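You operate a simulated robot arm through the tools that you are given. There is no shell and no other tool. Be economical: measure what you need, move in short steps, check, and stop when the job is done.

The job below is to be done with a simulated two-armed robot. You get a single attempt, and the scene is never put back.

JOB
Stow the white trolley: pin back in its tray, tow bar up and clamped. Set down upright: what you pick out.

Only the result counts: the job must be done as asked and must still hold three seconds after the hand-in. Knocking over, shifting, dropping, spilling or breaking anything else fails it.

ROBOT AND FRAMES
Two 7-joint arms with two-finger grippers on one trunk, on a base that drives. Base frame: it is fixed to the floor where the robot stands at the start and does not move with it; the origin is under the middle of the robot, x ahead of it, y to its left, z up. Readings come in m, rad, newtons and seconds.
The left shoulder is at the start at [0.098, 0.175, 1.025], the right one opposite. Places, roughly: pin tray [0.4, 0, 0.4]; red brake pedal of the white trolley [1.2, 1.1, 0.2]; star knob of the black slide [0.2, 0.3, 0.5]; tow bar [0.7, 1.4, 0.5]; tow bar clamp [0.6, 1, 0.3]; yellow brake pedal of the white trolley [0.3, 1, 0.2]. Payload 2.94 kg a hand.
The TCP of each hand is the grasp point between the finger pads, 0.03 m short of the fingertips. In the tool frame z runs along the fingers and y along their closing line. Largest opening 0.138 m; the body of the gripper starts 0.109 m behind the TCP.
Orientation is told as [roll, pitch, yaw] about the base's x, y, z axes, in that order, counted from this pose: with the fingers straight down and closing along the base's y, the tool's x points along the base's -x, its y along +y and its z along -z.

CONTROLS
- The arms move only by the tool nudge_tool. It takes "left_deltas", "right_deltas" or both (then of equal length, played together; a hand with none holds still); each is a list of rows, each a list of 7 numbers: the finger opening in m, from 0 to 0.138, then the shift along the base's x, y, z in m, then the turn, a rotation vector about the base's x, y, z in rad. In form: [[jaw, dx, dy, dz, rx, ry, rz], ...]. A call has 1 to 8 rows; each row shifts and turns the commanded pose from where the row before left it. Each row takes 0.2 s and may step no farther than 0.05 m and 0.15 rad from the row before; otherwise, or with a gripper value out of range, the whole call is refused. A pose out of reach is approached as far as the arm can. The call stops where the force on the tool passes 90 N (or 10 N more than at its start, if that is more) or the arm is blocked; 0.2 s more then pass. Each finger halts on what it meets, pressing with about 21 N; the grip force reading is that of the motor and also rises with nothing between the fingers. The clock runs only during rows and for 0.2 s after the last one: add rows that do not move to give the fingers time. It gives the time, the measured TCP pose, the force on the tool (base axes), the opening and the grip force at its end, in the units of the frame above (readings bear some noise), with the torque about the TCP (base axes, N m) and any sound that the robot's microphone picked up, and new pictures: "views" is both (left out), scene, wrist or none (wrist: the cameras of the hands that moved).
- Cameras (640 x 400 px; columns grow to the right, rows downward): "scene" is now at [0.2019, -0.003, 1.4885]; the picture's right is [0.03, -1.00, 0.00], its down [-0.93, -0.03, -0.36] and it looks along [0.36, 0.01, -0.93] (base axes); focal length 284 px, centre (320, 200). "left" rides on the left gripper at [0.071, -0.019, -0.146] in its tool frame; the picture's right is [0.26, 0.96, 0.00], its down [-0.85, 0.23, -0.48] and it looks along [-0.46, 0.12, 0.88] (tool axes); focal length 280 px, centre (320, 200). "right" rides on the right gripper at [0.071, 0.019, -0.146] in its tool frame; the picture's right is [-0.26, 0.97, 0.00], its down [-0.85, -0.23, -0.48] and it looks along [-0.46, -0.12, 0.88] (tool axes); focal length 280 px, centre (320, 200). There is no depth. A picture from a camera that has moved, and an enlarged one, comes with that camera's place and axes in the base frame and with its lens. The place of the scene camera against the robot may be out by one fixed shift of up to 0.018 m in any direction.
- lift_body(by): slides the trunk up (or, below 0, down) by that many m; the arms and the scene camera ride with it, the base frame stays. It gives what a move gives, with no picture.
- steer(legs): drives the robot by 1 to 6 legs, each [ahead, turn to the left] in m and rad, along the robot's own axes; the way and the turn of a leg run together, so that a leg with both is an arc; at most 1.5 m and 3.142 rad a leg. The arms and the cameras ride along, it lands a little off, and it stops where it bumps. It gives what a move gives, and a new picture of the scene camera.
- aim_head(pan, tilt): turns the head with the scene camera to pan (to the left, within 2.094 rad either way) and tilt (down, from -0.506 to 1.204), counted from straight ahead of the robot. It gives what a move gives, and a new picture of the scene camera.
- close_up(camera, box): a new picture of the part [left, top, right, bottom] of that camera's present view, enlarged. No time passes.
- sign_off(): hands the job in; it is judged then, once.

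Go step by step. Nothing tells you exact positions but the pictures and the camera data: compare them with the known pose of the tool, close in by small moves and look again before you grip or let go. The budget is 120 turns and 260 pictures, counting those below and the enlarged ones. Unless the task says otherwise, let go and move clear before handing in, and close with one line.

The tools are called by a JSON object that holds its "api" and its "payload". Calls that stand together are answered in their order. nudge_tool: Moves the arms, as the interface text tells. Its arguments: {"type":"object","properties":{"left_deltas":{"type":"array"},"right_deltas":{"type":"array"},"views":{"type":"string","enum":["both","scene","wrist","none"]}},"required":[]} The other tools are called the same way: lift_body (by) slides the trunk up or down; steer (legs) drives the base; aim_head (pan, tilt) turns the head that bears the scene camera; close_up (camera, box) takes an enlarged picture of a part of a camera's view; sign_off () hands the job in.

At the start:

```text
t: 0.0
left_eef_pos: [0.5264, 0.2743, 0.6403]
left_tool_rot: [-0.002, 0.001, -0.002]
left_contact_force: [0.3, -0.7, -0.3]
left_ft_torque: [0.0, 0.01, -0.02]
left_finger_gap: 0.1383
left_grasp_force: 0.1
right_eef_pos: [0.7211, -0.1473, 0.7972]
right_tool_rot: [0.001, 0.0, -0.001]
right_contact_force: [0.8, -0.1, 0.2]
right_ft_torque: [0.01, 0.02, 0.02]
right_finger_gap: 0.138
right_grasp_force: 0.1
trunk travel left (down, up): [-0.2, 0.534]
robot x, y, heading: [0.0003, -0.0, -0.004]
head pan, tilt: [0.03, 1.201]
```

scene: 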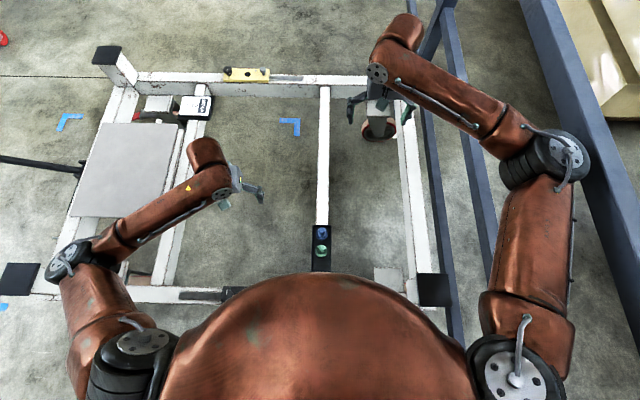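
right: 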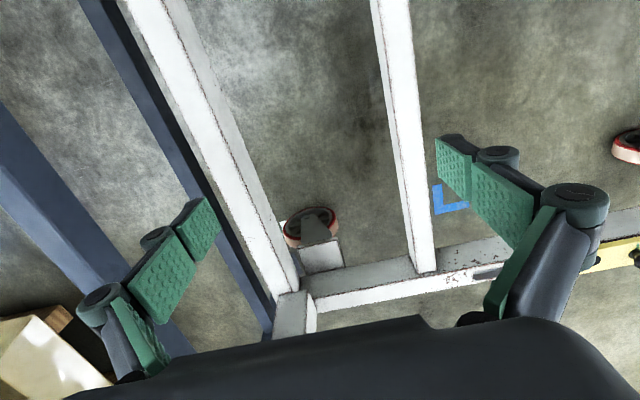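
left: 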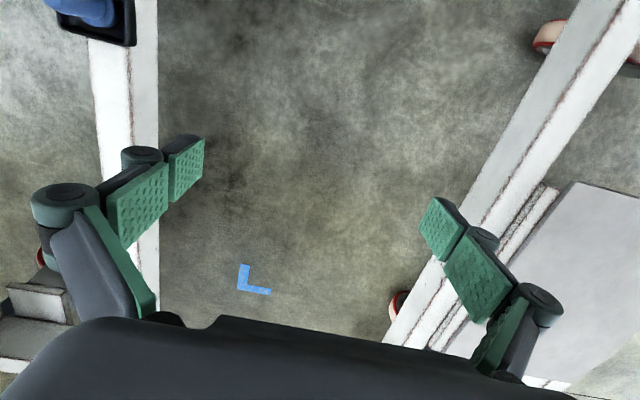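

I see the white trolley frame ahead, with a small tray holding blue and green items at about [0.4, 0, 0.4]. I'll enlarge parts of the view and look left towards the tow bar before moving.

{"api": "close_up", "payload": {"camera": "scene", "box": [280, 200, 380, 280]}}

{"api": "close_up", "payload": {"camera": "scene", "box": [0, 40, 320, 240]}}

{"api": "aim_head", "payload": {"pan": 1.0, "tilt": 0.7}}

```text
5.00 times, centred on (330, 240) of scene
camera zoom: at [0.2019, -0.003, 1.4885], right [0.03, -1.0, 0.0], down [-0.93, -0.03, -0.36], along [0.36, 0.01, -0.93], focal length 1418 px, centre (270, 0)
```

zoom: 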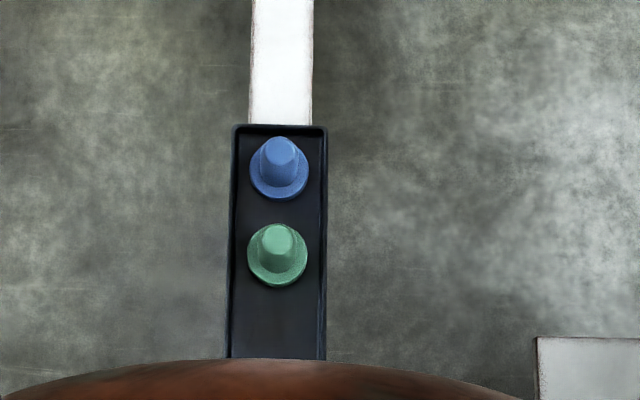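

```text
2.00 times, centred on (160, 140) of scene
camera zoom: at [0.2019, -0.003, 1.4885], right [0.03, -1.0, 0.0], down [-0.93, -0.03, -0.36], along [0.36, 0.01, -0.93], focal length 567 px, centre (640, 320)
```

zoom: 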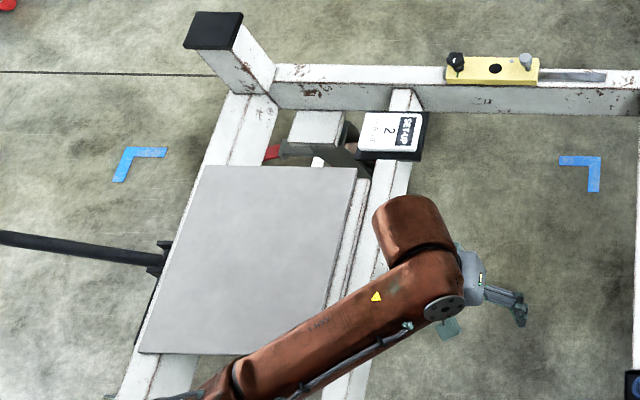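

```text
t: 1.2
left_eef_pos: [0.5268, 0.2744, 0.6395]
left_tool_rot: [0.0, 0.0, 0.0]
left_contact_force: [0.5, 0.4, 0.9]
left_ft_torque: [-0.02, -0.02, 0.01]
left_finger_gap: 0.138
left_grasp_force: 0.2
right_eef_pos: [0.7206, -0.1474, 0.7972]
right_tool_rot: [0.001, 0.003, 0.001]
right_contact_force: [0.1, 0.1, 0.0]
right_ft_torque: [0.0, 0.0, -0.01]
right_finger_gap: 0.1382
right_grasp_force: 0.1
trunk travel left (down, up): [-0.2, 0.534]
robot x, y, heading: [0.0011, 0.0, -0.007]
head pan, tilt: [1.0, 0.7]
camera scene: at [0.192, 0.0667, 1.5245], right [0.84, -0.54, 0.0], down [-0.35, -0.54, -0.76], along [0.41, 0.64, -0.64], focal length 284 px, centre (320, 200)
```

scene: 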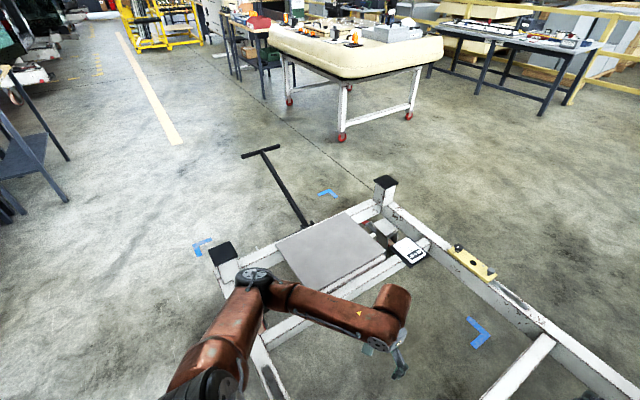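

The tow bar lies out to the left, lowered, and a "SET-UP 2" card sits by the plate. I'll zoom in on the card, the tow bar and the yellow slide.

{"api": "close_up", "payload": {"camera": "scene", "box": [360, 170, 520, 290]}}

{"api": "close_up", "payload": {"camera": "scene", "box": [190, 130, 350, 230]}}

{"api": "close_up", "payload": {"camera": "scene", "box": [340, 170, 440, 270]}}

{"api": "aim_head", "payload": {"pan": 1.0, "tilt": 1.2}}

```text
3.33 times, centred on (440, 230) of scene
camera zoom: at [0.192, 0.0667, 1.5245], right [0.84, -0.54, 0.0], down [-0.35, -0.54, -0.76], along [0.41, 0.64, -0.64], focal length 945 px, centre (-80, 100)
```

zoom: 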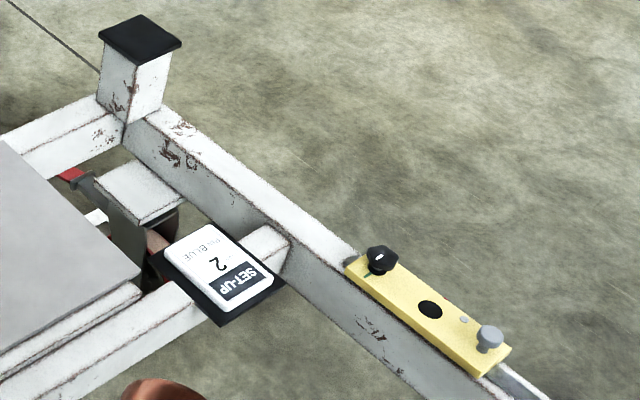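

```text
4.00 times, centred on (270, 180) of scene
camera zoom: at [0.192, 0.0667, 1.5245], right [0.84, -0.54, 0.0], down [-0.35, -0.54, -0.76], along [0.41, 0.64, -0.64], focal length 1134 px, centre (520, 280)
```

zoom: 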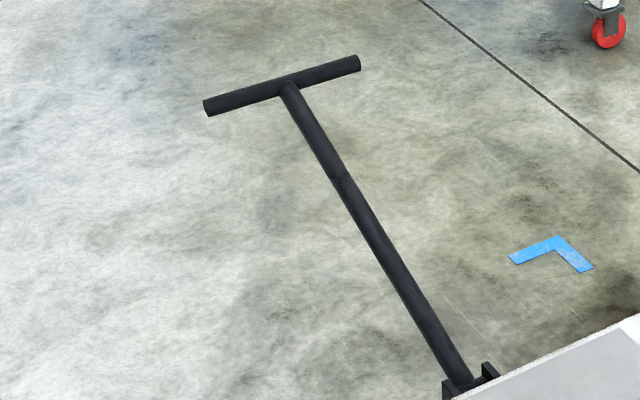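

```text
4.00 times, centred on (390, 220) of scene
camera zoom: at [0.192, 0.0667, 1.5245], right [0.84, -0.54, 0.0], down [-0.35, -0.54, -0.76], along [0.41, 0.64, -0.64], focal length 1134 px, centre (40, 120)
```

zoom: 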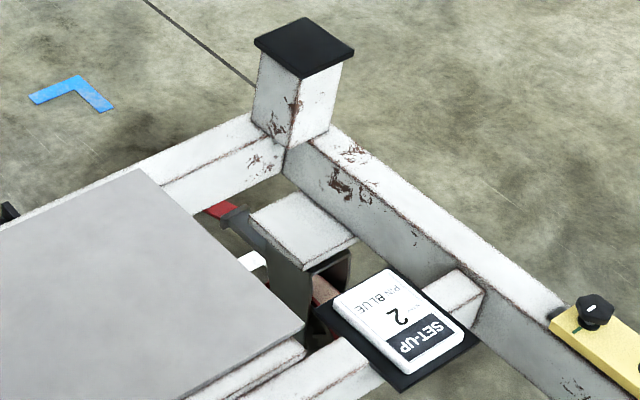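

```text
t: 2.2
left_eef_pos: [0.5263, 0.2729, 0.6398]
left_tool_rot: [0.001, -0.001, 0.001]
left_contact_force: [0.2, 0.7, 0.0]
left_ft_torque: [0.0, 0.0, 0.01]
left_finger_gap: 0.1383
left_grasp_force: 0.0
right_eef_pos: [0.7202, -0.1456, 0.7983]
right_tool_rot: [-0.001, 0.001, -0.001]
right_contact_force: [-0.2, 0.8, 0.1]
right_ft_torque: [0.01, -0.01, 0.02]
right_finger_gap: 0.138
right_grasp_force: 0.1
trunk travel left (down, up): [-0.2, 0.534]
robot x, y, heading: [-0.0036, -0.0001, 0.005]
head pan, tilt: [1.0, 1.201]
camera scene: at [0.1763, 0.0424, 1.4886], right [0.84, -0.54, 0.0], down [-0.5, -0.78, -0.36], along [0.2, 0.31, -0.93], focal length 284 px, centre (320, 200)
```

scene: 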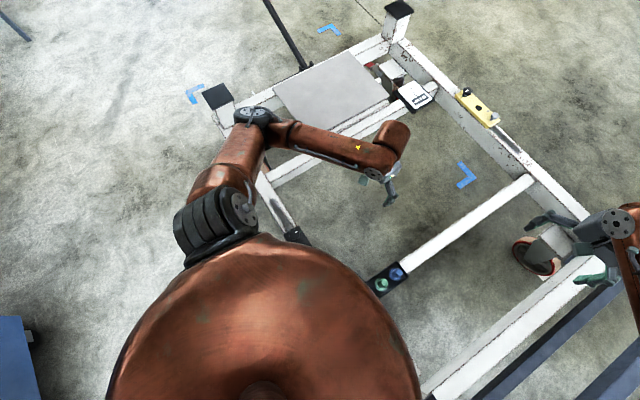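

The card reads "SET-UP 2 … PIN BLUE". I need a view of the near rail, hidden by my own body, so first I'll look at what is behind before backing off.

{"api": "aim_head", "payload": {"pan": 2.09, "tilt": 0.7}}

{"api": "aim_head", "payload": {"pan": -1.5, "tilt": 0.8}}

```text
t: 3.5
left_eef_pos: [0.5269, 0.2749, 0.6393]
left_tool_rot: [-0.001, 0.0, 0.002]
left_contact_force: [0.4, 0.2, 0.7]
left_ft_torque: [-0.03, -0.03, -0.02]
left_finger_gap: 0.1379
left_grasp_force: 0.0
right_eef_pos: [0.7206, -0.1465, 0.7962]
right_tool_rot: [-0.001, 0.002, 0.0]
right_contact_force: [0.7, 0.3, -0.2]
right_ft_torque: [-0.04, -0.01, 0.0]
right_finger_gap: 0.1378
right_grasp_force: 0.0
trunk travel left (down, up): [-0.2, 0.534]
robot x, y, heading: [-0.0018, 0.0047, 0.002]
head pan, tilt: [2.089, 0.7]
camera scene: at [0.104, 0.0691, 1.5245], right [0.87, 0.49, 0.0], down [0.32, -0.56, -0.76], along [-0.38, 0.66, -0.64], focal length 284 px, centre (320, 200)
```

scene: 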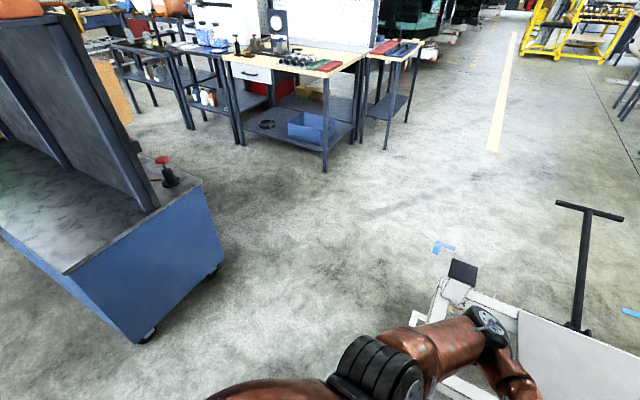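

```text
t: 6.5
left_eef_pos: [0.527, 0.2738, 0.6405]
left_tool_rot: [-0.001, 0.001, -0.001]
left_contact_force: [0.7, -1.1, -0.2]
left_ft_torque: [-0.01, -0.01, -0.02]
left_finger_gap: 0.1383
left_grasp_force: 0.1
right_eef_pos: [0.7199, -0.1457, 0.7967]
right_tool_rot: [0.0, 0.0, 0.0]
right_contact_force: [0.7, 0.5, -0.1]
right_ft_torque: [0.01, 0.01, 0.0]
right_finger_gap: 0.1378
right_grasp_force: 0.0
trunk travel left (down, up): [-0.2, 0.534]
robot x, y, heading: [-0.0026, 0.0004, 0.001]
head pan, tilt: [-1.499, 0.799]
camera scene: at [0.1519, -0.0852, 1.5163], right [-1.0, -0.07, 0.0], down [-0.05, 0.71, -0.7], along [0.05, -0.7, -0.72], focal length 284 px, centre (320, 200)
```

scene: 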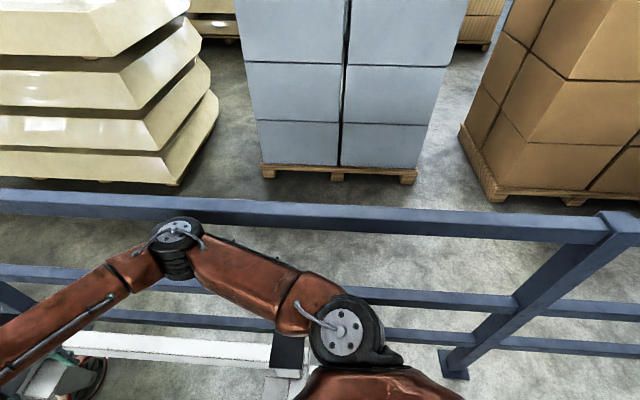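

Right side has a fence, left-rear a blue cart, straight back looks open. I'll raise the trunk a bit for clearance, back up 0.35 m and look at the near rail.

{"api": "lift_body", "payload": {"by": 0.2}}

{"api": "steer", "payload": {"legs": [[-0.35, 0]]}}

{"api": "aim_head", "payload": {"pan": 0.35, "tilt": 1.0}}

```text
t: 8.7
left_eef_pos: [0.5261, 0.2739, 0.8396]
left_tool_rot: [-0.001, 0.003, 0.002]
left_contact_force: [0.8, -0.4, -0.7]
left_ft_torque: [0.02, 0.02, 0.0]
left_finger_gap: 0.1381
left_grasp_force: 0.0
right_eef_pos: [0.7205, -0.1466, 0.997]
right_tool_rot: [0.0, 0.001, 0.0]
right_contact_force: [-0.2, 0.4, 0.4]
right_ft_torque: [0.01, 0.02, -0.02]
right_finger_gap: 0.1376
right_grasp_force: 0.0
trunk travel left (down, up): [-0.4, 0.334]
robot x, y, heading: [-0.0032, -0.0018, 0.0]
head pan, tilt: [-1.499, 0.799]
```

```text
t: 10.9
left_eef_pos: [0.1761, 0.2737, 0.8391]
left_tool_rot: [-0.002, 0.001, 0.001]
left_contact_force: [-0.9, 0.4, 0.3]
left_ft_torque: [0.0, -0.04, 0.0]
left_finger_gap: 0.1381
left_grasp_force: 0.1
right_eef_pos: [0.3697, -0.1461, 0.997]
right_tool_rot: [0.0, -0.001, 0.0]
right_contact_force: [-0.4, 0.2, 0.5]
right_ft_torque: [0.0, 0.0, -0.01]
right_finger_gap: 0.138
right_grasp_force: 0.0
trunk travel left (down, up): [-0.4, 0.334]
robot x, y, heading: [-0.3488, -0.0008, 0.005]
head pan, tilt: [-1.499, 0.799]
camera scene: at [-0.3249, -0.0851, 1.7223], right [-1.0, -0.07, 0.0], down [-0.05, 0.71, -0.7], along [0.05, -0.7, -0.72], focal length 284 px, centre (320, 200)
```

scene: 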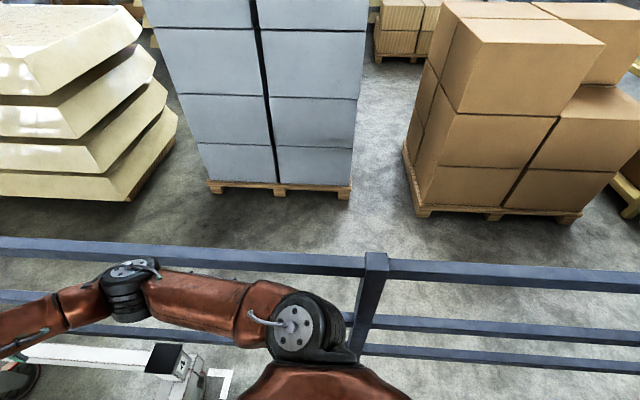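

```text
t: 12.8
left_eef_pos: [0.1761, 0.2735, 0.8392]
left_tool_rot: [0.0, 0.0, 0.001]
left_contact_force: [0.5, 0.3, -0.1]
left_ft_torque: [0.01, -0.04, -0.01]
left_finger_gap: 0.1379
left_grasp_force: 0.0
right_eef_pos: [0.3716, -0.1463, 0.9963]
right_tool_rot: [0.0, 0.002, 0.0]
right_contact_force: [0.0, 1.5, -0.6]
right_ft_torque: [0.0, -0.04, -0.03]
right_finger_gap: 0.1382
right_grasp_force: 0.0
trunk travel left (down, up): [-0.4, 0.334]
robot x, y, heading: [-0.352, -0.0002, 0.0]
head pan, tilt: [0.351, 1.0]
camera scene: at [-0.2645, 0.0192, 1.7072], right [0.34, -0.94, 0.0], down [-0.79, -0.29, -0.54], along [0.51, 0.19, -0.84], focal length 284 px, centre (320, 200)
```

scene: 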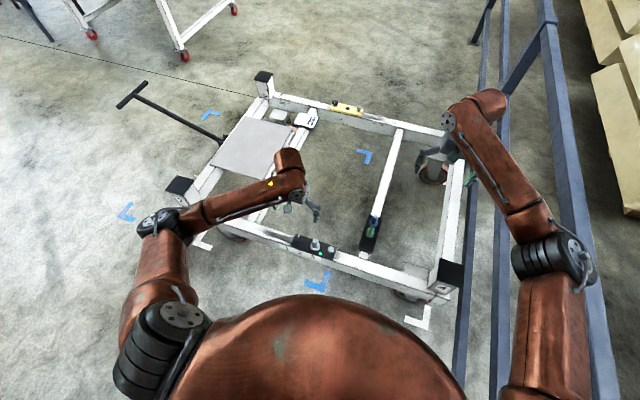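

Now the whole trolley is visible. I'll zoom in on the black slide, the tray and the yellow slide.

{"api": "close_up", "payload": {"camera": "scene", "box": [260, 210, 400, 297]}}

{"api": "close_up", "payload": {"camera": "scene", "box": [250, 80, 390, 167]}}

{"api": "close_up", "payload": {"camera": "scene", "box": [110, 80, 310, 205]}}

```text
4.57 times, centred on (330, 254) of scene
camera zoom: at [-0.2645, 0.0192, 1.7072], right [0.34, -0.94, 0.0], down [-0.79, -0.29, -0.54], along [0.51, 0.19, -0.84], focal length 1296 px, centre (274, -45)
```

zoom: 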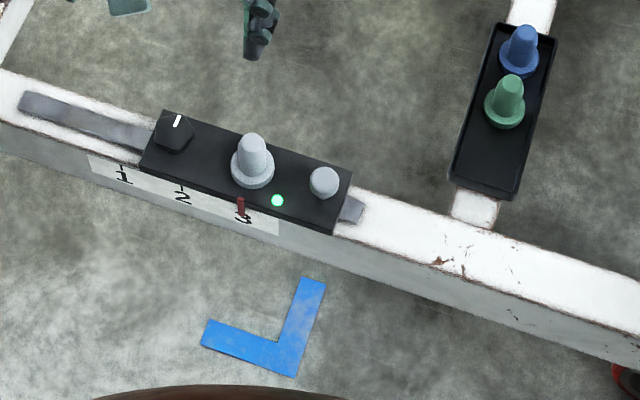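

```text
4.57 times, centred on (320, 124) of scene
camera zoom: at [-0.2645, 0.0192, 1.7072], right [0.34, -0.94, 0.0], down [-0.79, -0.29, -0.54], along [0.51, 0.19, -0.84], focal length 1296 px, centre (320, 550)
```

zoom: 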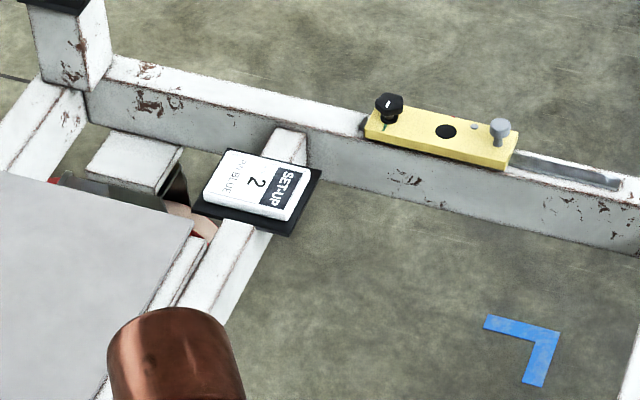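

```text
3.20 times, centred on (210, 142) of scene
camera zoom: at [-0.2645, 0.0192, 1.7072], right [0.34, -0.94, 0.0], down [-0.79, -0.29, -0.54], along [0.51, 0.19, -0.84], focal length 907 px, centre (672, 384)
```

zoom: 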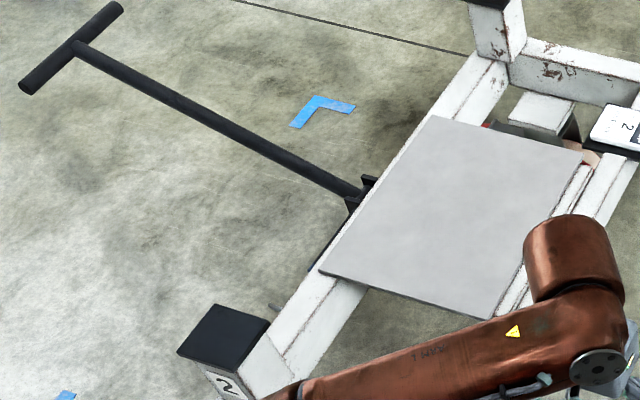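

The black slide stands at mark 3 with the grey pin in its hole (green lamp lit), the tray has a free place beside green and blue. So the grey pin goes back in the tray; let me see it through the left wrist camera, just above it.

{"api": "nudge_tool", "payload": {"left_deltas": [[0.138, 0.01, -0.02, -0.04, 0, 0, 0], [0.138, 0.01, -0.015, -0.04, 0, 0, 0], [0.138, 0.01, -0.01, -0.04, 0, 0, 0]], "views": "wrist"}}

{"api": "close_up", "payload": {"camera": "right", "box": [0, 0, 640, 400]}}

```text
t: 13.6
left_eef_pos: [0.2071, 0.2274, 0.7189]
left_tool_rot: [0.001, -0.003, 0.0]
left_contact_force: [0.9, -0.4, 0.4]
left_ft_torque: [0.02, 0.0, -0.01]
left_finger_gap: 0.1379
left_grasp_force: 0.1
right_eef_pos: [0.3714, -0.1471, 0.9959]
right_tool_rot: [0.0, 0.002, -0.001]
right_contact_force: [0.3, -0.7, -0.2]
right_ft_torque: [0.0, 0.0, -0.01]
right_finger_gap: 0.1382
right_grasp_force: 0.1
trunk travel left (down, up): [-0.4, 0.334]
robot x, y, heading: [-0.3512, 0.0004, 0.002]
head pan, tilt: [0.351, 1.0]
camera left: at [0.1362, 0.2075, 0.8651], right [-0.26, 0.96, 0.0], down [0.85, 0.23, 0.48], along [0.46, 0.12, -0.88], focal length 280 px, centre (320, 200)
```

left: 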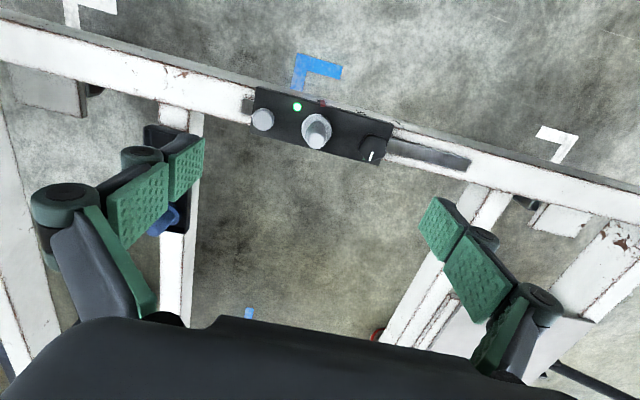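

```text
1.00 times, centred on (320, 200) of right (not enlarged: the box is as wide or as high as the picture)
camera zoom: at [0.3017, -0.1283, 1.1416], right [0.26, 0.96, 0.0], down [0.85, -0.23, 0.47], along [0.46, -0.12, -0.88], focal length 280 px, centre (320, 200)
```

zoom: 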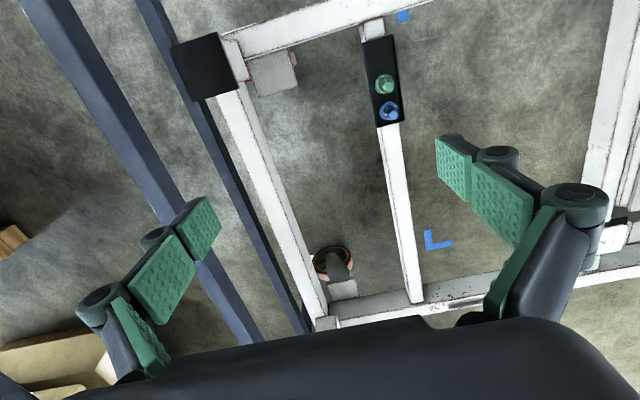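

From the wrist view the pin is near (0.24, 0.229). I'll enlarge it and check clearances to the knob and button.

{"api": "close_up", "payload": {"camera": "left", "box": [240, 70, 400, 170]}}

{"api": "close_up", "payload": {"camera": "right", "box": [340, 10, 440, 140]}}

```text
4.00 times, centred on (320, 120) of left
camera zoom: at [0.1362, 0.2075, 0.8651], right [-0.26, 0.96, 0.0], down [0.85, 0.23, 0.48], along [0.46, 0.12, -0.88], focal length 1122 px, centre (320, 520)
```

zoom: 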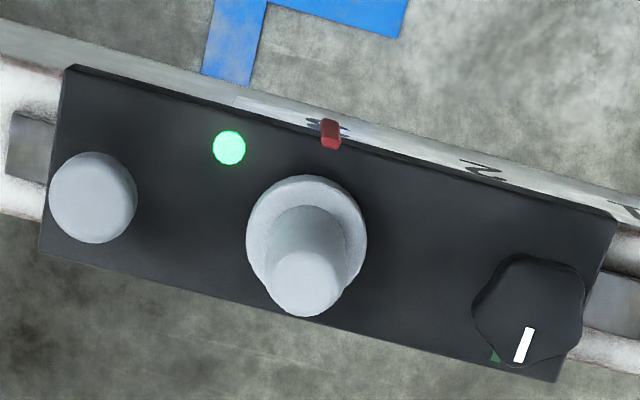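

```text
3.08 times, centred on (390, 75) of right
camera zoom: at [0.3017, -0.1283, 1.1416], right [0.26, 0.96, 0.0], down [0.85, -0.23, 0.47], along [0.46, -0.12, -0.88], focal length 863 px, centre (105, 585)
```

zoom: 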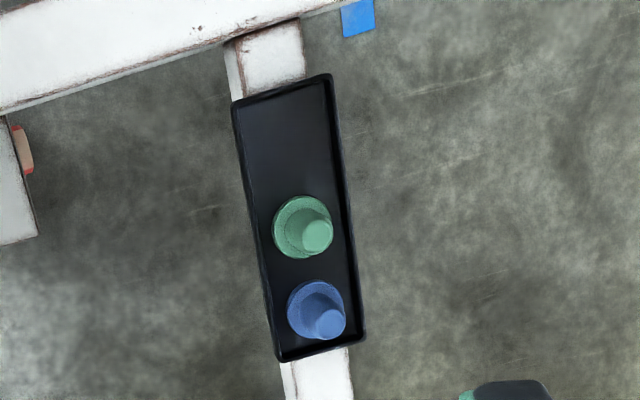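

The clearances (about 0.06 m each side) allow closing along y with a part-open gripper. I'll move above the pin with the jaw at 0.07 and triangulate again.

{"api": "nudge_tool", "payload": {"left_deltas": [[0.12, 0.01, 0, -0.03, 0, 0, 0], [0.1, 0.01, 0, -0.03, 0, 0, 0], [0.08, 0.008, 0, -0.03, 0, 0, 0], [0.07, 0, 0, -0.01, 0, 0, 0], [0.07, 0, 0, 0, 0, 0, 0]], "views": "wrist"}}

{"api": "close_up", "payload": {"camera": "left", "box": [200, 80, 440, 230]}}

```text
t: 14.8
left_eef_pos: [0.2347, 0.2272, 0.6184]
left_tool_rot: [0.0, 0.0, 0.0]
left_contact_force: [0.6, 0.6, 0.3]
left_ft_torque: [-0.03, 0.05, -0.02]
left_finger_gap: 0.0702
left_grasp_force: 0.0
right_eef_pos: [0.3705, -0.1462, 0.998]
right_tool_rot: [0.001, 0.003, 0.001]
right_contact_force: [0.3, -0.2, 0.4]
right_ft_torque: [0.0, 0.01, 0.01]
right_finger_gap: 0.1381
right_grasp_force: 0.0
trunk travel left (down, up): [-0.4, 0.334]
robot x, y, heading: [-0.3525, 0.0017, 0.003]
head pan, tilt: [0.351, 1.0]
camera left: at [0.1638, 0.2086, 0.7656], right [-0.26, 0.96, 0.0], down [0.85, 0.23, 0.48], along [0.46, 0.12, -0.88], focal length 280 px, centre (320, 200)
```

left: 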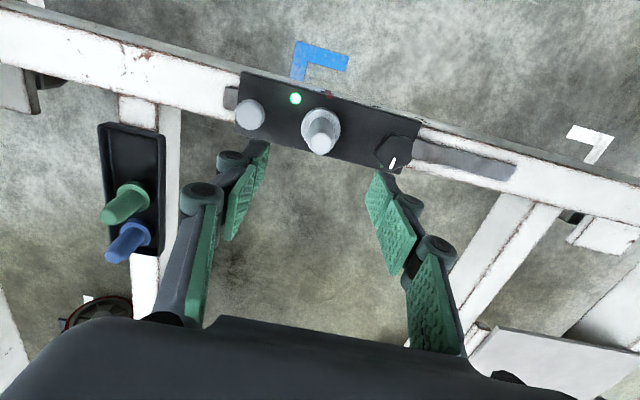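

```text
2.67 times, centred on (320, 155) of left
camera zoom: at [0.1638, 0.2086, 0.7656], right [-0.26, 0.96, 0.0], down [0.85, 0.23, 0.48], along [0.46, 0.12, -0.88], focal length 748 px, centre (320, 320)
```

zoom: 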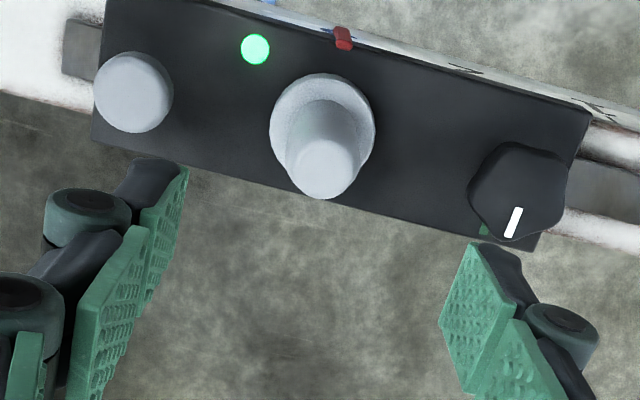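

Triangulating, the pin's axis is at about (0.239, 0.229), collar z≈0.45 and tip z≈0.51. I'll narrow the jaw to 0.052 and descend around the head, watching the forces.

{"api": "nudge_tool", "payload": {"left_deltas": [[0.06, 0.004, 0.002, -0.03, 0, 0, 0], [0.052, 0, 0, -0.03, 0, 0, 0], [0.052, 0, 0, -0.015, 0, 0, 0], [0.052, 0, 0, 0, 0, 0, 0]], "views": "wrist"}}

```text
t: 15.8
left_eef_pos: [0.2398, 0.2304, 0.544]
left_tool_rot: [0.0, -0.001, 0.0]
left_contact_force: [-0.8, -0.3, -0.1]
left_ft_torque: [0.03, 0.01, 0.03]
left_finger_gap: 0.052
left_grasp_force: 0.1
right_eef_pos: [0.3716, -0.1457, 0.9964]
right_tool_rot: [0.0, -0.003, 0.0]
right_contact_force: [0.0, 0.7, -0.1]
right_ft_torque: [0.02, -0.01, -0.01]
right_finger_gap: 0.138
right_grasp_force: 0.1
trunk travel left (down, up): [-0.4, 0.334]
robot x, y, heading: [-0.3506, -0.0035, -0.005]
head pan, tilt: [0.351, 1.0]
camera left: at [0.1676, 0.2105, 0.6907], right [-0.26, 0.97, 0.0], down [0.85, 0.23, 0.48], along [0.46, 0.12, -0.88], focal length 280 px, centre (320, 200)
```

left: 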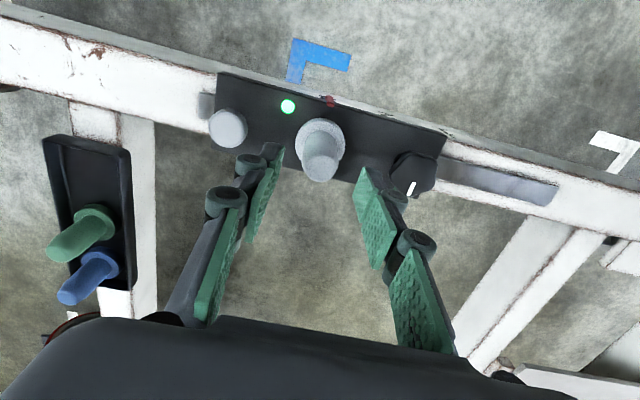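

The pin head lines up within a few mm. I'll correct slightly, descend 0.05 and close.

{"api": "nudge_tool", "payload": {"left_deltas": [[0.052, -0.003, -0.002, -0.02, 0, 0, 0], [0.052, 0, 0, -0.02, 0, 0, 0], [0.052, 0, 0, -0.01, 0, 0, 0], [0.052, 0, 0, 0, 0, 0, 0]], "views": "wrist"}}

{"api": "close_up", "payload": {"camera": "left", "box": [200, 70, 440, 220]}}

```text
t: 16.8
left_eef_pos: [0.2361, 0.228, 0.4944]
left_tool_rot: [0.0, 0.0, -0.001]
left_contact_force: [0.3, 0.0, -0.1]
left_ft_torque: [0.06, -0.02, -0.02]
left_finger_gap: 0.052
left_grasp_force: 0.0
right_eef_pos: [0.371, -0.1467, 0.9968]
right_tool_rot: [0.0, 0.001, -0.001]
right_contact_force: [0.9, 0.0, 0.5]
right_ft_torque: [-0.01, -0.03, -0.02]
right_finger_gap: 0.1379
right_grasp_force: 0.0
trunk travel left (down, up): [-0.4, 0.334]
robot x, y, heading: [-0.3482, 0.002, -0.0]
head pan, tilt: [0.351, 1.0]
camera left: at [0.1649, 0.2084, 0.64], right [-0.26, 0.96, 0.0], down [0.85, 0.23, 0.48], along [0.46, 0.12, -0.88], focal length 280 px, centre (320, 200)
```

left: 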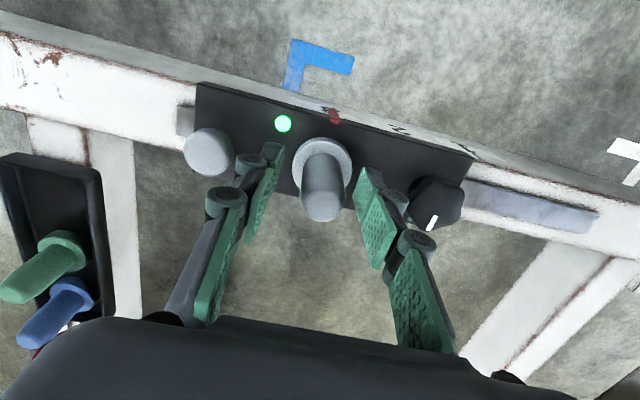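

```text
2.67 times, centred on (320, 145) of left
camera zoom: at [0.1649, 0.2084, 0.64], right [-0.26, 0.96, 0.0], down [0.85, 0.23, 0.48], along [0.46, 0.12, -0.88], focal length 748 px, centre (320, 347)
```

zoom: 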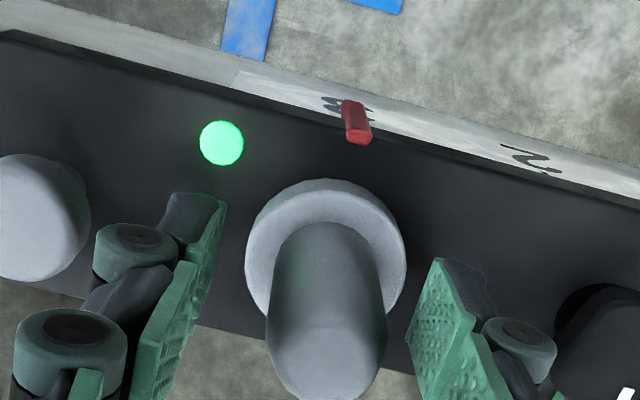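

The fingers straddle the head cleanly, so I close on it.

{"api": "nudge_tool", "payload": {"left_deltas": [[0.03, 0, 0, 0, 0, 0, 0], [0.01, 0, 0, 0, 0, 0, 0], [0.01, 0, 0, 0, 0, 0, 0]], "views": "wrist"}}

```text
t: 17.6
left_eef_pos: [0.2363, 0.232, 0.4935]
left_tool_rot: [0.005, -0.001, 0.002]
left_contact_force: [3.0, 12.2, 0.1]
left_ft_torque: [0.42, -0.13, 0.07]
left_finger_gap: 0.0255
left_grasp_force: 20.8
right_eef_pos: [0.3705, -0.145, 0.996]
right_tool_rot: [-0.001, 0.003, -0.001]
right_contact_force: [-0.4, 0.7, -0.5]
right_ft_torque: [-0.01, -0.02, 0.0]
right_finger_gap: 0.1379
right_grasp_force: 0.1
trunk travel left (down, up): [-0.4, 0.334]
robot x, y, heading: [-0.3476, 0.002, 0.0]
head pan, tilt: [0.351, 1.0]
camera left: at [0.165, 0.211, 0.6397], right [-0.26, 0.96, 0.0], down [0.85, 0.23, 0.48], along [0.46, 0.13, -0.88], focal length 280 px, centre (320, 200)
```

left: 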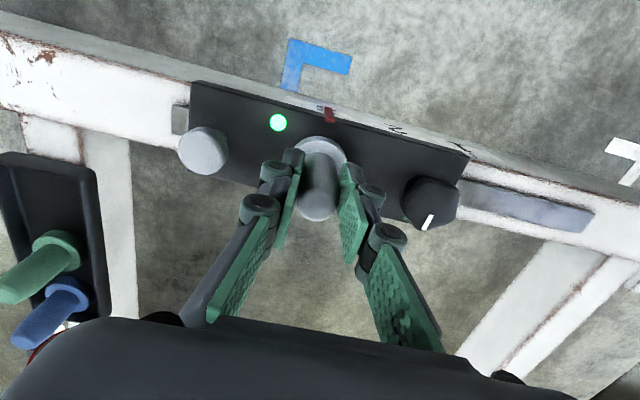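

The pin is gripped (gap 0.0255), and it sits about 4 mm further in +y. I'll relieve that and pull gently upward.

{"api": "nudge_tool", "payload": {"left_deltas": [[0.01, 0, 0.004, 0, 0, 0, 0], [0.01, 0, 0.0, 0.004, 0, 0, 0], [0.01, 0, 0, 0.006, 0, 0, 0]], "views": "wrist"}}

```text
t: 18.4
left_eef_pos: [0.2341, 0.2325, 0.504]
left_tool_rot: [-0.002, 0.0, 0.0]
left_contact_force: [0.0, -0.4, -1.3]
left_ft_torque: [-0.01, -0.02, 0.0]
left_finger_gap: 0.0254
left_grasp_force: 20.4
right_eef_pos: [0.3702, -0.1469, 0.9955]
right_tool_rot: [0.001, 0.001, 0.001]
right_contact_force: [0.6, -0.5, 0.3]
right_ft_torque: [-0.03, 0.03, 0.03]
right_finger_gap: 0.1383
right_grasp_force: 0.0
trunk travel left (down, up): [-0.4, 0.334]
robot x, y, heading: [-0.3478, 0.0029, -0.003]
head pan, tilt: [0.351, 1.0]
camera left: at [0.1642, 0.2121, 0.6499], right [-0.26, 0.97, 0.0], down [0.85, 0.23, 0.47], along [0.46, 0.12, -0.88], focal length 280 px, centre (320, 200)
```

left: 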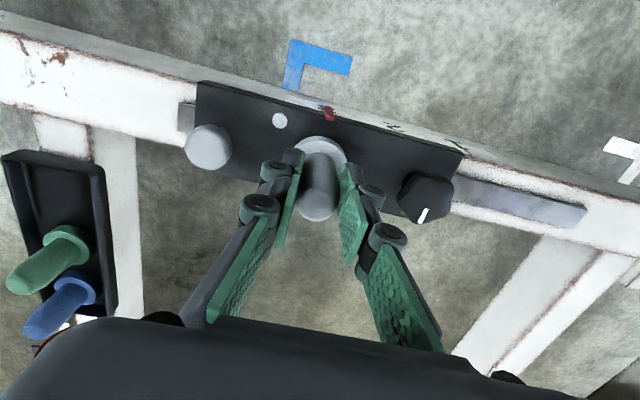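

The lamp went out and the pin comes free. I'll lift it well clear and look at it and the tray.

{"api": "nudge_tool", "payload": {"left_deltas": [[0.01, 0, 0, 0.02, 0, 0, 0], [0.01, 0, 0, 0.03, 0, 0, 0], [0.01, 0, 0, 0.04, 0, 0, 0], [0.01, 0, 0, 0.04, 0, 0, 0], [0.01, 0, 0, 0.04, 0, 0, 0]], "views": "both"}}

{"api": "close_up", "payload": {"camera": "right", "box": [320, 0, 640, 200]}}

{"api": "close_up", "payload": {"camera": "scene", "box": [260, 190, 400, 277]}}

```text
t: 19.6
left_eef_pos: [0.2346, 0.2324, 0.6748]
left_tool_rot: [-0.001, 0.002, 0.001]
left_contact_force: [-0.8, -0.6, -2.0]
left_ft_torque: [0.03, 0.02, 0.01]
left_finger_gap: 0.0252
left_grasp_force: 21.5
right_eef_pos: [0.3701, -0.1479, 0.9975]
right_tool_rot: [-0.001, 0.0, 0.0]
right_contact_force: [0.0, -0.3, 0.6]
right_ft_torque: [0.01, -0.03, 0.01]
right_finger_gap: 0.1381
right_grasp_force: 0.0
trunk travel left (down, up): [-0.4, 0.334]
robot x, y, heading: [-0.3508, 0.0029, -0.001]
head pan, tilt: [0.351, 1.0]
camera scene: at [-0.2648, 0.019, 1.7072], right [0.34, -0.94, 0.0], down [-0.79, -0.29, -0.54], along [0.51, 0.19, -0.84], focal length 284 px, centre (320, 200)
camera left: at [0.1641, 0.2124, 0.8208], right [-0.26, 0.96, 0.0], down [0.85, 0.23, 0.47], along [0.46, 0.13, -0.88], focal length 280 px, centre (320, 200)
```

scene: 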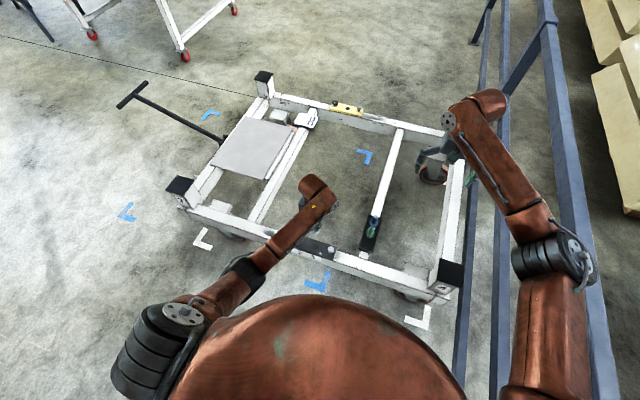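
left: 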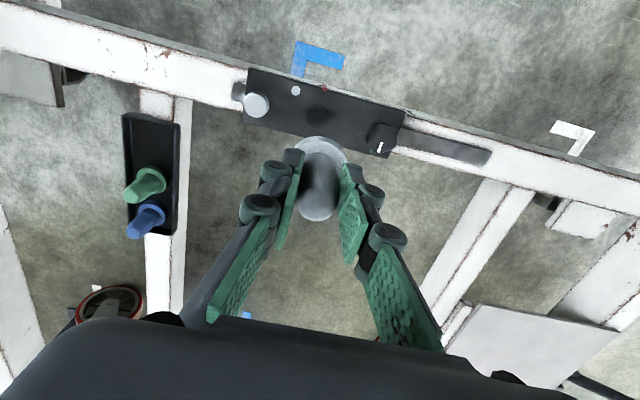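

```text
2.00 times, centred on (480, 100) of right
camera zoom: at [0.3009, -0.128, 1.1423], right [0.26, 0.96, 0.0], down [0.85, -0.23, 0.48], along [0.46, -0.12, -0.88], focal length 561 px, centre (0, 400)
```

zoom: 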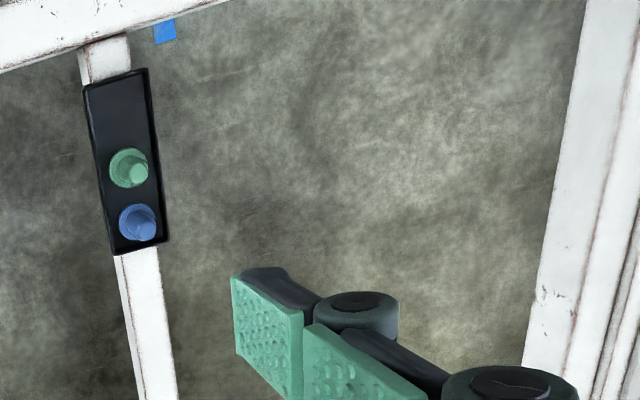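

```text
4.57 times, centred on (330, 234) of scene
camera zoom: at [-0.2648, 0.019, 1.7072], right [0.34, -0.94, 0.0], down [-0.79, -0.29, -0.54], along [0.51, 0.19, -0.84], focal length 1296 px, centre (274, 47)
```

zoom: 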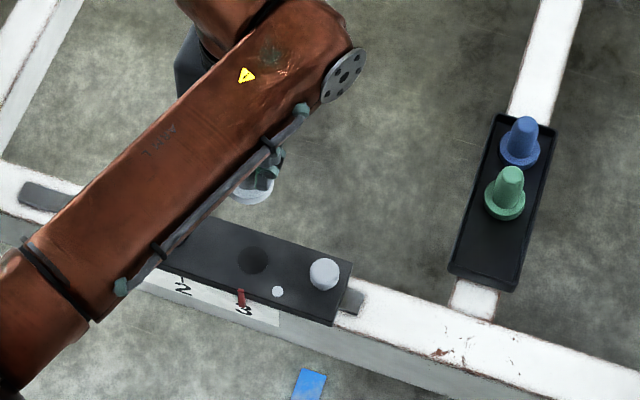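

Pin is clear; the empty front third of the tray is where it belongs. I'll enlarge the tray in the left view to triangulate.

{"api": "close_up", "payload": {"camera": "left", "box": [80, 90, 240, 250]}}

{"api": "close_up", "payload": {"camera": "left", "box": [260, 110, 380, 230]}}

{"api": "close_up", "payload": {"camera": "right", "box": [350, 20, 420, 130]}}

```text
2.50 times, centred on (160, 170) of left
camera zoom: at [0.1641, 0.2124, 0.8208], right [-0.26, 0.96, 0.0], down [0.85, 0.23, 0.47], along [0.46, 0.13, -0.88], focal length 701 px, centre (720, 275)
```

zoom: 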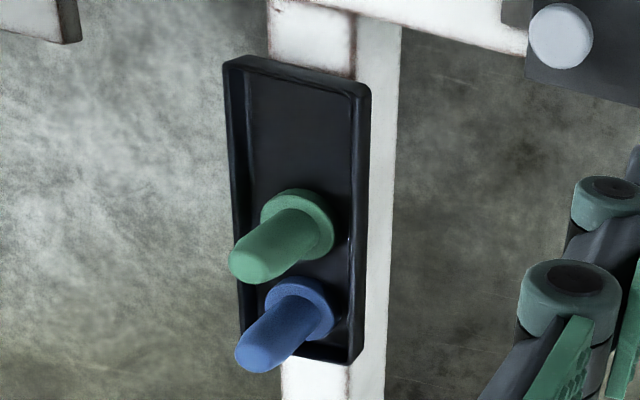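

```text
3.33 times, centred on (320, 170) of left
camera zoom: at [0.1641, 0.2124, 0.8208], right [-0.26, 0.96, 0.0], down [0.85, 0.23, 0.47], along [0.46, 0.13, -0.88], focal length 935 px, centre (320, 300)
```

zoom: 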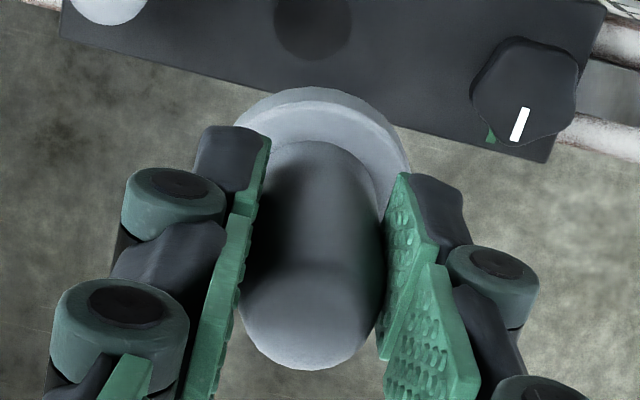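

```text
3.64 times, centred on (385, 75) of right
camera zoom: at [0.3009, -0.128, 1.1423], right [0.26, 0.96, 0.0], down [0.85, -0.23, 0.48], along [0.46, -0.12, -0.88], focal length 1020 px, centre (84, 654)
```

zoom: 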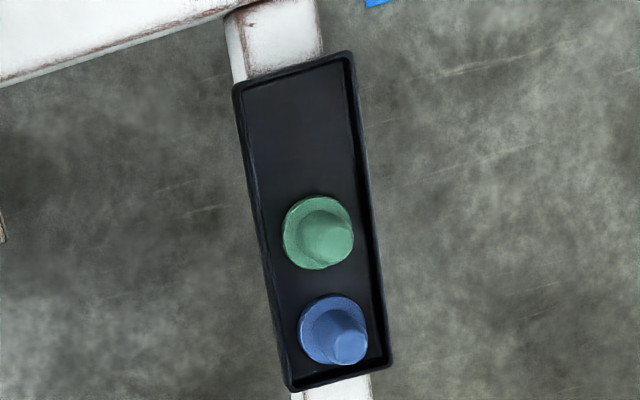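

Green sits at about (0.417, 0.004) with blue 0.064 m further on, so the free place is about (0.353, 0.004). I move the pin over it at a safe height and shift the right hand out of the way.

{"api": "nudge_tool", "payload": {"left_deltas": [[0.01, 0.0, 0, 0, 0, 0, 0], [0.01, 0.0, 0, 0, 0, 0, 0], [0.01, 0.0194, -0.038, 0, 0, 0, 0], [0.01, 0.0194, -0.038, 0, 0, 0, 0], [0.01, 0.0194, -0.038, 0, 0, 0, 0], [0.01, 0.0194, -0.038, 0, 0, 0, 0], [0.01, 0.0194, -0.038, 0, 0, 0, 0], [0.01, 0.0194, -0.038, 0, 0, 0, 0]], "right_deltas": [[0.138, 0, -0.02, 0.04, 0, 0, 0], [0.138, 0, -0.02, 0.04, 0, 0, 0], [0.138, 0, -0.02, 0.03, 0, 0, 0], [0.138, 0, -0.02, 0.0, 0, 0, 0], [0.138, 0, -0.02, 0.0, 0, 0, 0], [0.138, 0, 0, 0, 0, 0, 0], [0.138, 0, 0, 0, 0, 0, 0], [0.138, 0, 0, 0, 0, 0, 0]], "views": "wrist"}}

```text
t: 21.4
left_eef_pos: [0.3321, 0.0175, 0.6775]
left_tool_rot: [0.001, -0.001, 0.0]
left_contact_force: [0.2, 0.8, -1.6]
left_ft_torque: [-0.06, 0.02, 0.01]
left_finger_gap: 0.0252
left_grasp_force: 20.5
left hand out of reach, approached as far as the arm can: row 8
right_eef_pos: [0.3709, -0.247, 1.1076]
right_tool_rot: [0.0, 0.002, 0.001]
right_contact_force: [0.3, 0.6, -0.7]
right_ft_torque: [-0.01, -0.02, 0.06]
right_finger_gap: 0.1379
right_grasp_force: 0.0
trunk travel left (down, up): [-0.4, 0.334]
robot x, y, heading: [-0.35, 0.0003, 0.003]
head pan, tilt: [0.351, 1.0]
camera right: at [0.3016, -0.2281, 1.2522], right [0.26, 0.96, 0.0], down [0.85, -0.23, 0.47], along [0.46, -0.12, -0.88], focal length 280 px, centre (320, 200)
camera left: at [0.2615, -0.0022, 0.8245], right [-0.26, 0.96, 0.0], down [0.85, 0.23, 0.48], along [0.46, 0.12, -0.88], focal length 280 px, centre (320, 200)
```

right: 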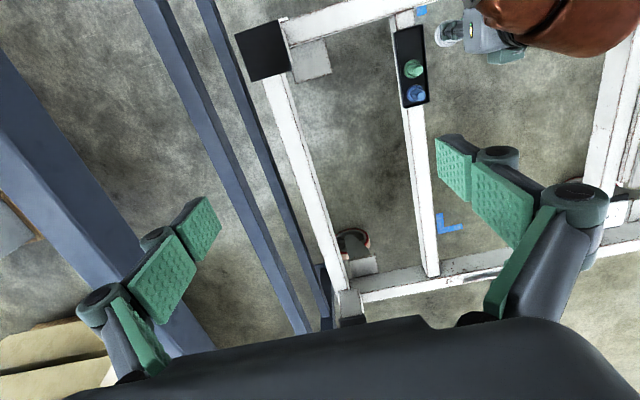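
left: 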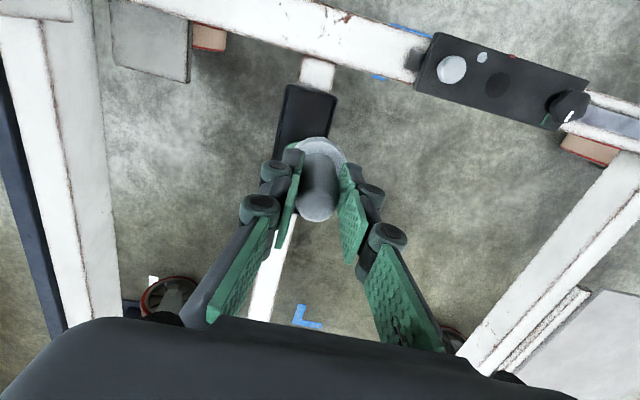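

The left arm is at the end of its reach here, so I'll drive 0.15 m ahead (within the original standing place) and then pull the hand back.

{"api": "steer", "payload": {"legs": [[0.15, 0]]}}

{"api": "nudge_tool", "payload": {"left_deltas": [[0.01, -0.04, -0.004, 0, 0, 0, 0], [0.01, -0.04, -0.004, 0, 0, 0, 0], [0.01, -0.04, -0.0, 0, 0, 0, 0]], "views": "wrist"}}

```text
t: 23.2
left_eef_pos: [0.6559, -0.1166, 0.8045]
left_tool_rot: [-0.201, -0.331, 0.036]
left_contact_force: [2.7, 6.0, -3.3]
left_ft_torque: [-0.57, 0.26, -0.22]
left_finger_gap: 0.0252
left_grasp_force: 20.5
right_eef_pos: [0.4817, -0.3655, 1.1178]
right_tool_rot: [0.061, 0.101, -0.335]
right_contact_force: [-0.5, -3.1, 0.8]
right_ft_torque: [0.34, -0.03, -0.02]
right_finger_gap: 0.1379
right_grasp_force: 0.2
trunk travel left (down, up): [-0.4, 0.334]
robot x, y, heading: [-0.1984, 0.0024, -0.001]
head pan, tilt: [0.351, 1.0]
stopped in leg 1: the robot was blocked; the commanded pose is now the measured one
camera scene: at [0.0044, 0.0104, 1.7105], right [0.34, -0.94, -0.03], down [-0.83, -0.29, -0.49], along [0.45, 0.19, -0.87], focal length 284 px, centre (320, 200)
```

scene: 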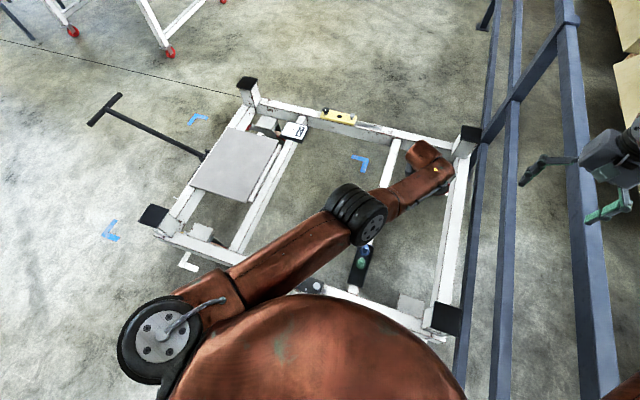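

```text
t: 23.6
left_eef_pos: [0.5247, -0.1531, 0.736]
left_tool_rot: [-0.027, -0.129, -0.141]
left_contact_force: [16.0, -6.6, 29.2]
left_ft_torque: [0.67, 1.75, 0.01]
left_finger_gap: 0.0242
left_grasp_force: 21.2
right_eef_pos: [0.4204, -0.3832, 1.1499]
right_tool_rot: [0.128, 0.079, -0.437]
right_contact_force: [0.5, -1.9, 4.1]
right_ft_torque: [0.2, 0.04, -0.01]
right_finger_gap: 0.1379
right_grasp_force: 0.0
trunk travel left (down, up): [-0.4, 0.334]
robot x, y, heading: [-0.1973, -0.0011, -0.006]
head pan, tilt: [0.351, 1.0]
stopped in row 1 (right hand): the arm was blocked; the commanded pose is now the measured one
camera left: at [0.4337, -0.1566, 0.8722], right [-0.12, 0.99, -0.06], down [0.81, 0.13, 0.58], along [0.58, 0.02, -0.82], focal length 280 px, centre (320, 200)
```

left: 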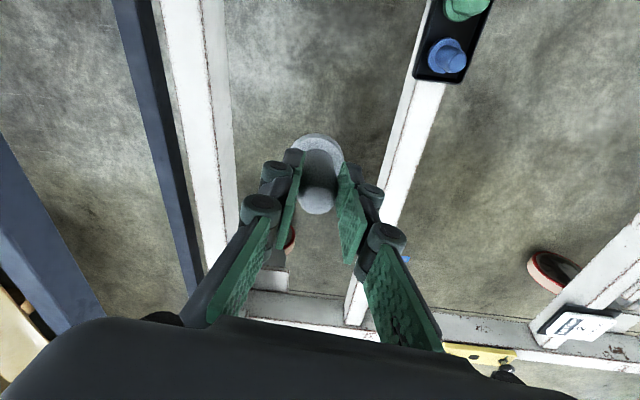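

The drive was blocked and both arms were disturbed; the pin is still held. I'll stop and look at what state everything is in.

{"api": "nudge_tool", "payload": {"left_deltas": [[0.01, 0, 0, 0, 0, 0, 0], [0.01, 0, 0, 0, 0, 0, 0], [0.01, 0, 0, 0, 0, 0, 0]], "right_deltas": [[0.138, 0, 0, 0, 0, 0, 0], [0.138, 0, 0, 0, 0, 0, 0], [0.138, 0, 0, 0, 0, 0, 0]], "views": "both"}}

```text
t: 23.9
left_eef_pos: [0.4554, -0.0955, 0.7163]
left_tool_rot: [0.056, -0.081, -0.095]
left_contact_force: [0.7, -2.7, -3.8]
left_ft_torque: [0.25, 0.02, 0.04]
left_finger_gap: 0.0247
left_grasp_force: 20.0
right_eef_pos: [0.3248, -0.3715, 1.1719]
right_tool_rot: [0.139, 0.013, -0.418]
right_contact_force: [1.3, 2.1, -5.0]
right_ft_torque: [-0.36, 0.14, 0.07]
right_finger_gap: 0.1375
right_grasp_force: 0.0
trunk travel left (down, up): [-0.4, 0.334]
robot x, y, heading: [-0.199, 0.0012, -0.003]
head pan, tilt: [0.351, 1.0]
stopped in row 1 (right hand): the arm was blocked; the commanded pose is now the measured one
camera scene: at [-0.0982, 0.0197, 1.7073], right [0.34, -0.94, 0.0], down [-0.8, -0.29, -0.53], along [0.5, 0.18, -0.85], focal length 284 px, centre (320, 200)
camera right: at [0.2626, -0.3454, 1.3194], right [0.63, 0.77, 0.13], down [0.66, -0.62, 0.43], along [0.41, -0.18, -0.89], focal length 280 px, centre (320, 200)
camera left: at [0.3709, -0.1155, 0.8537], right [-0.17, 0.98, 0.03], down [0.82, 0.13, 0.56], along [0.54, 0.12, -0.83], focal length 280 px, centre (320, 200)
```

scene: 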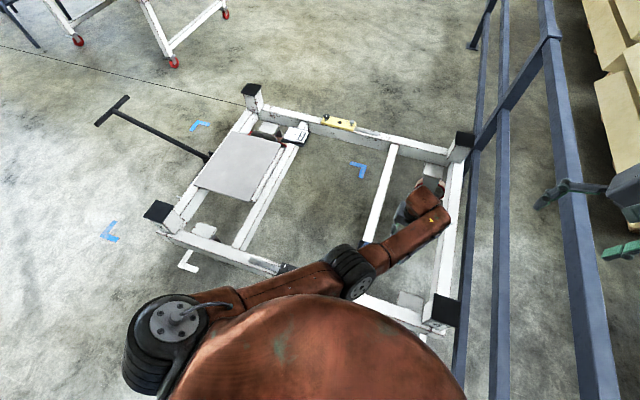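
right: 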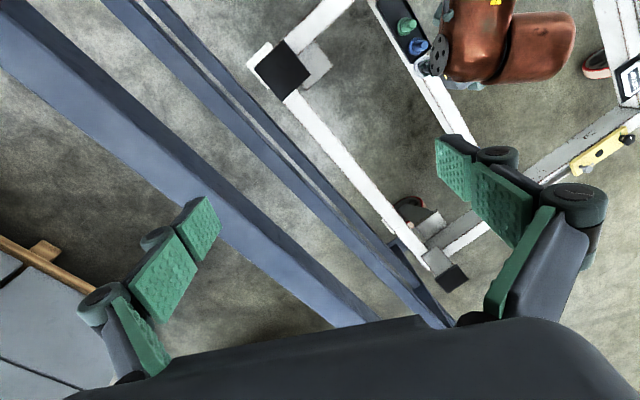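
left: 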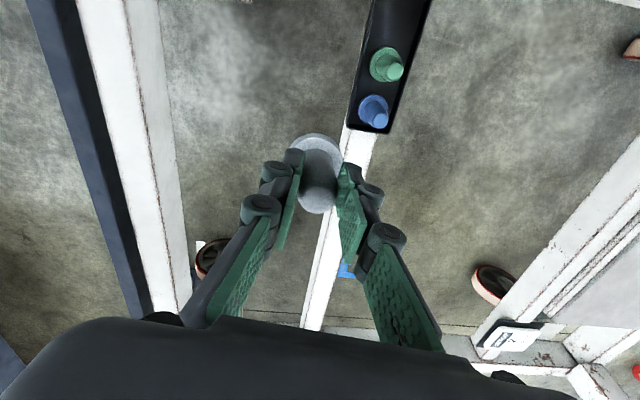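

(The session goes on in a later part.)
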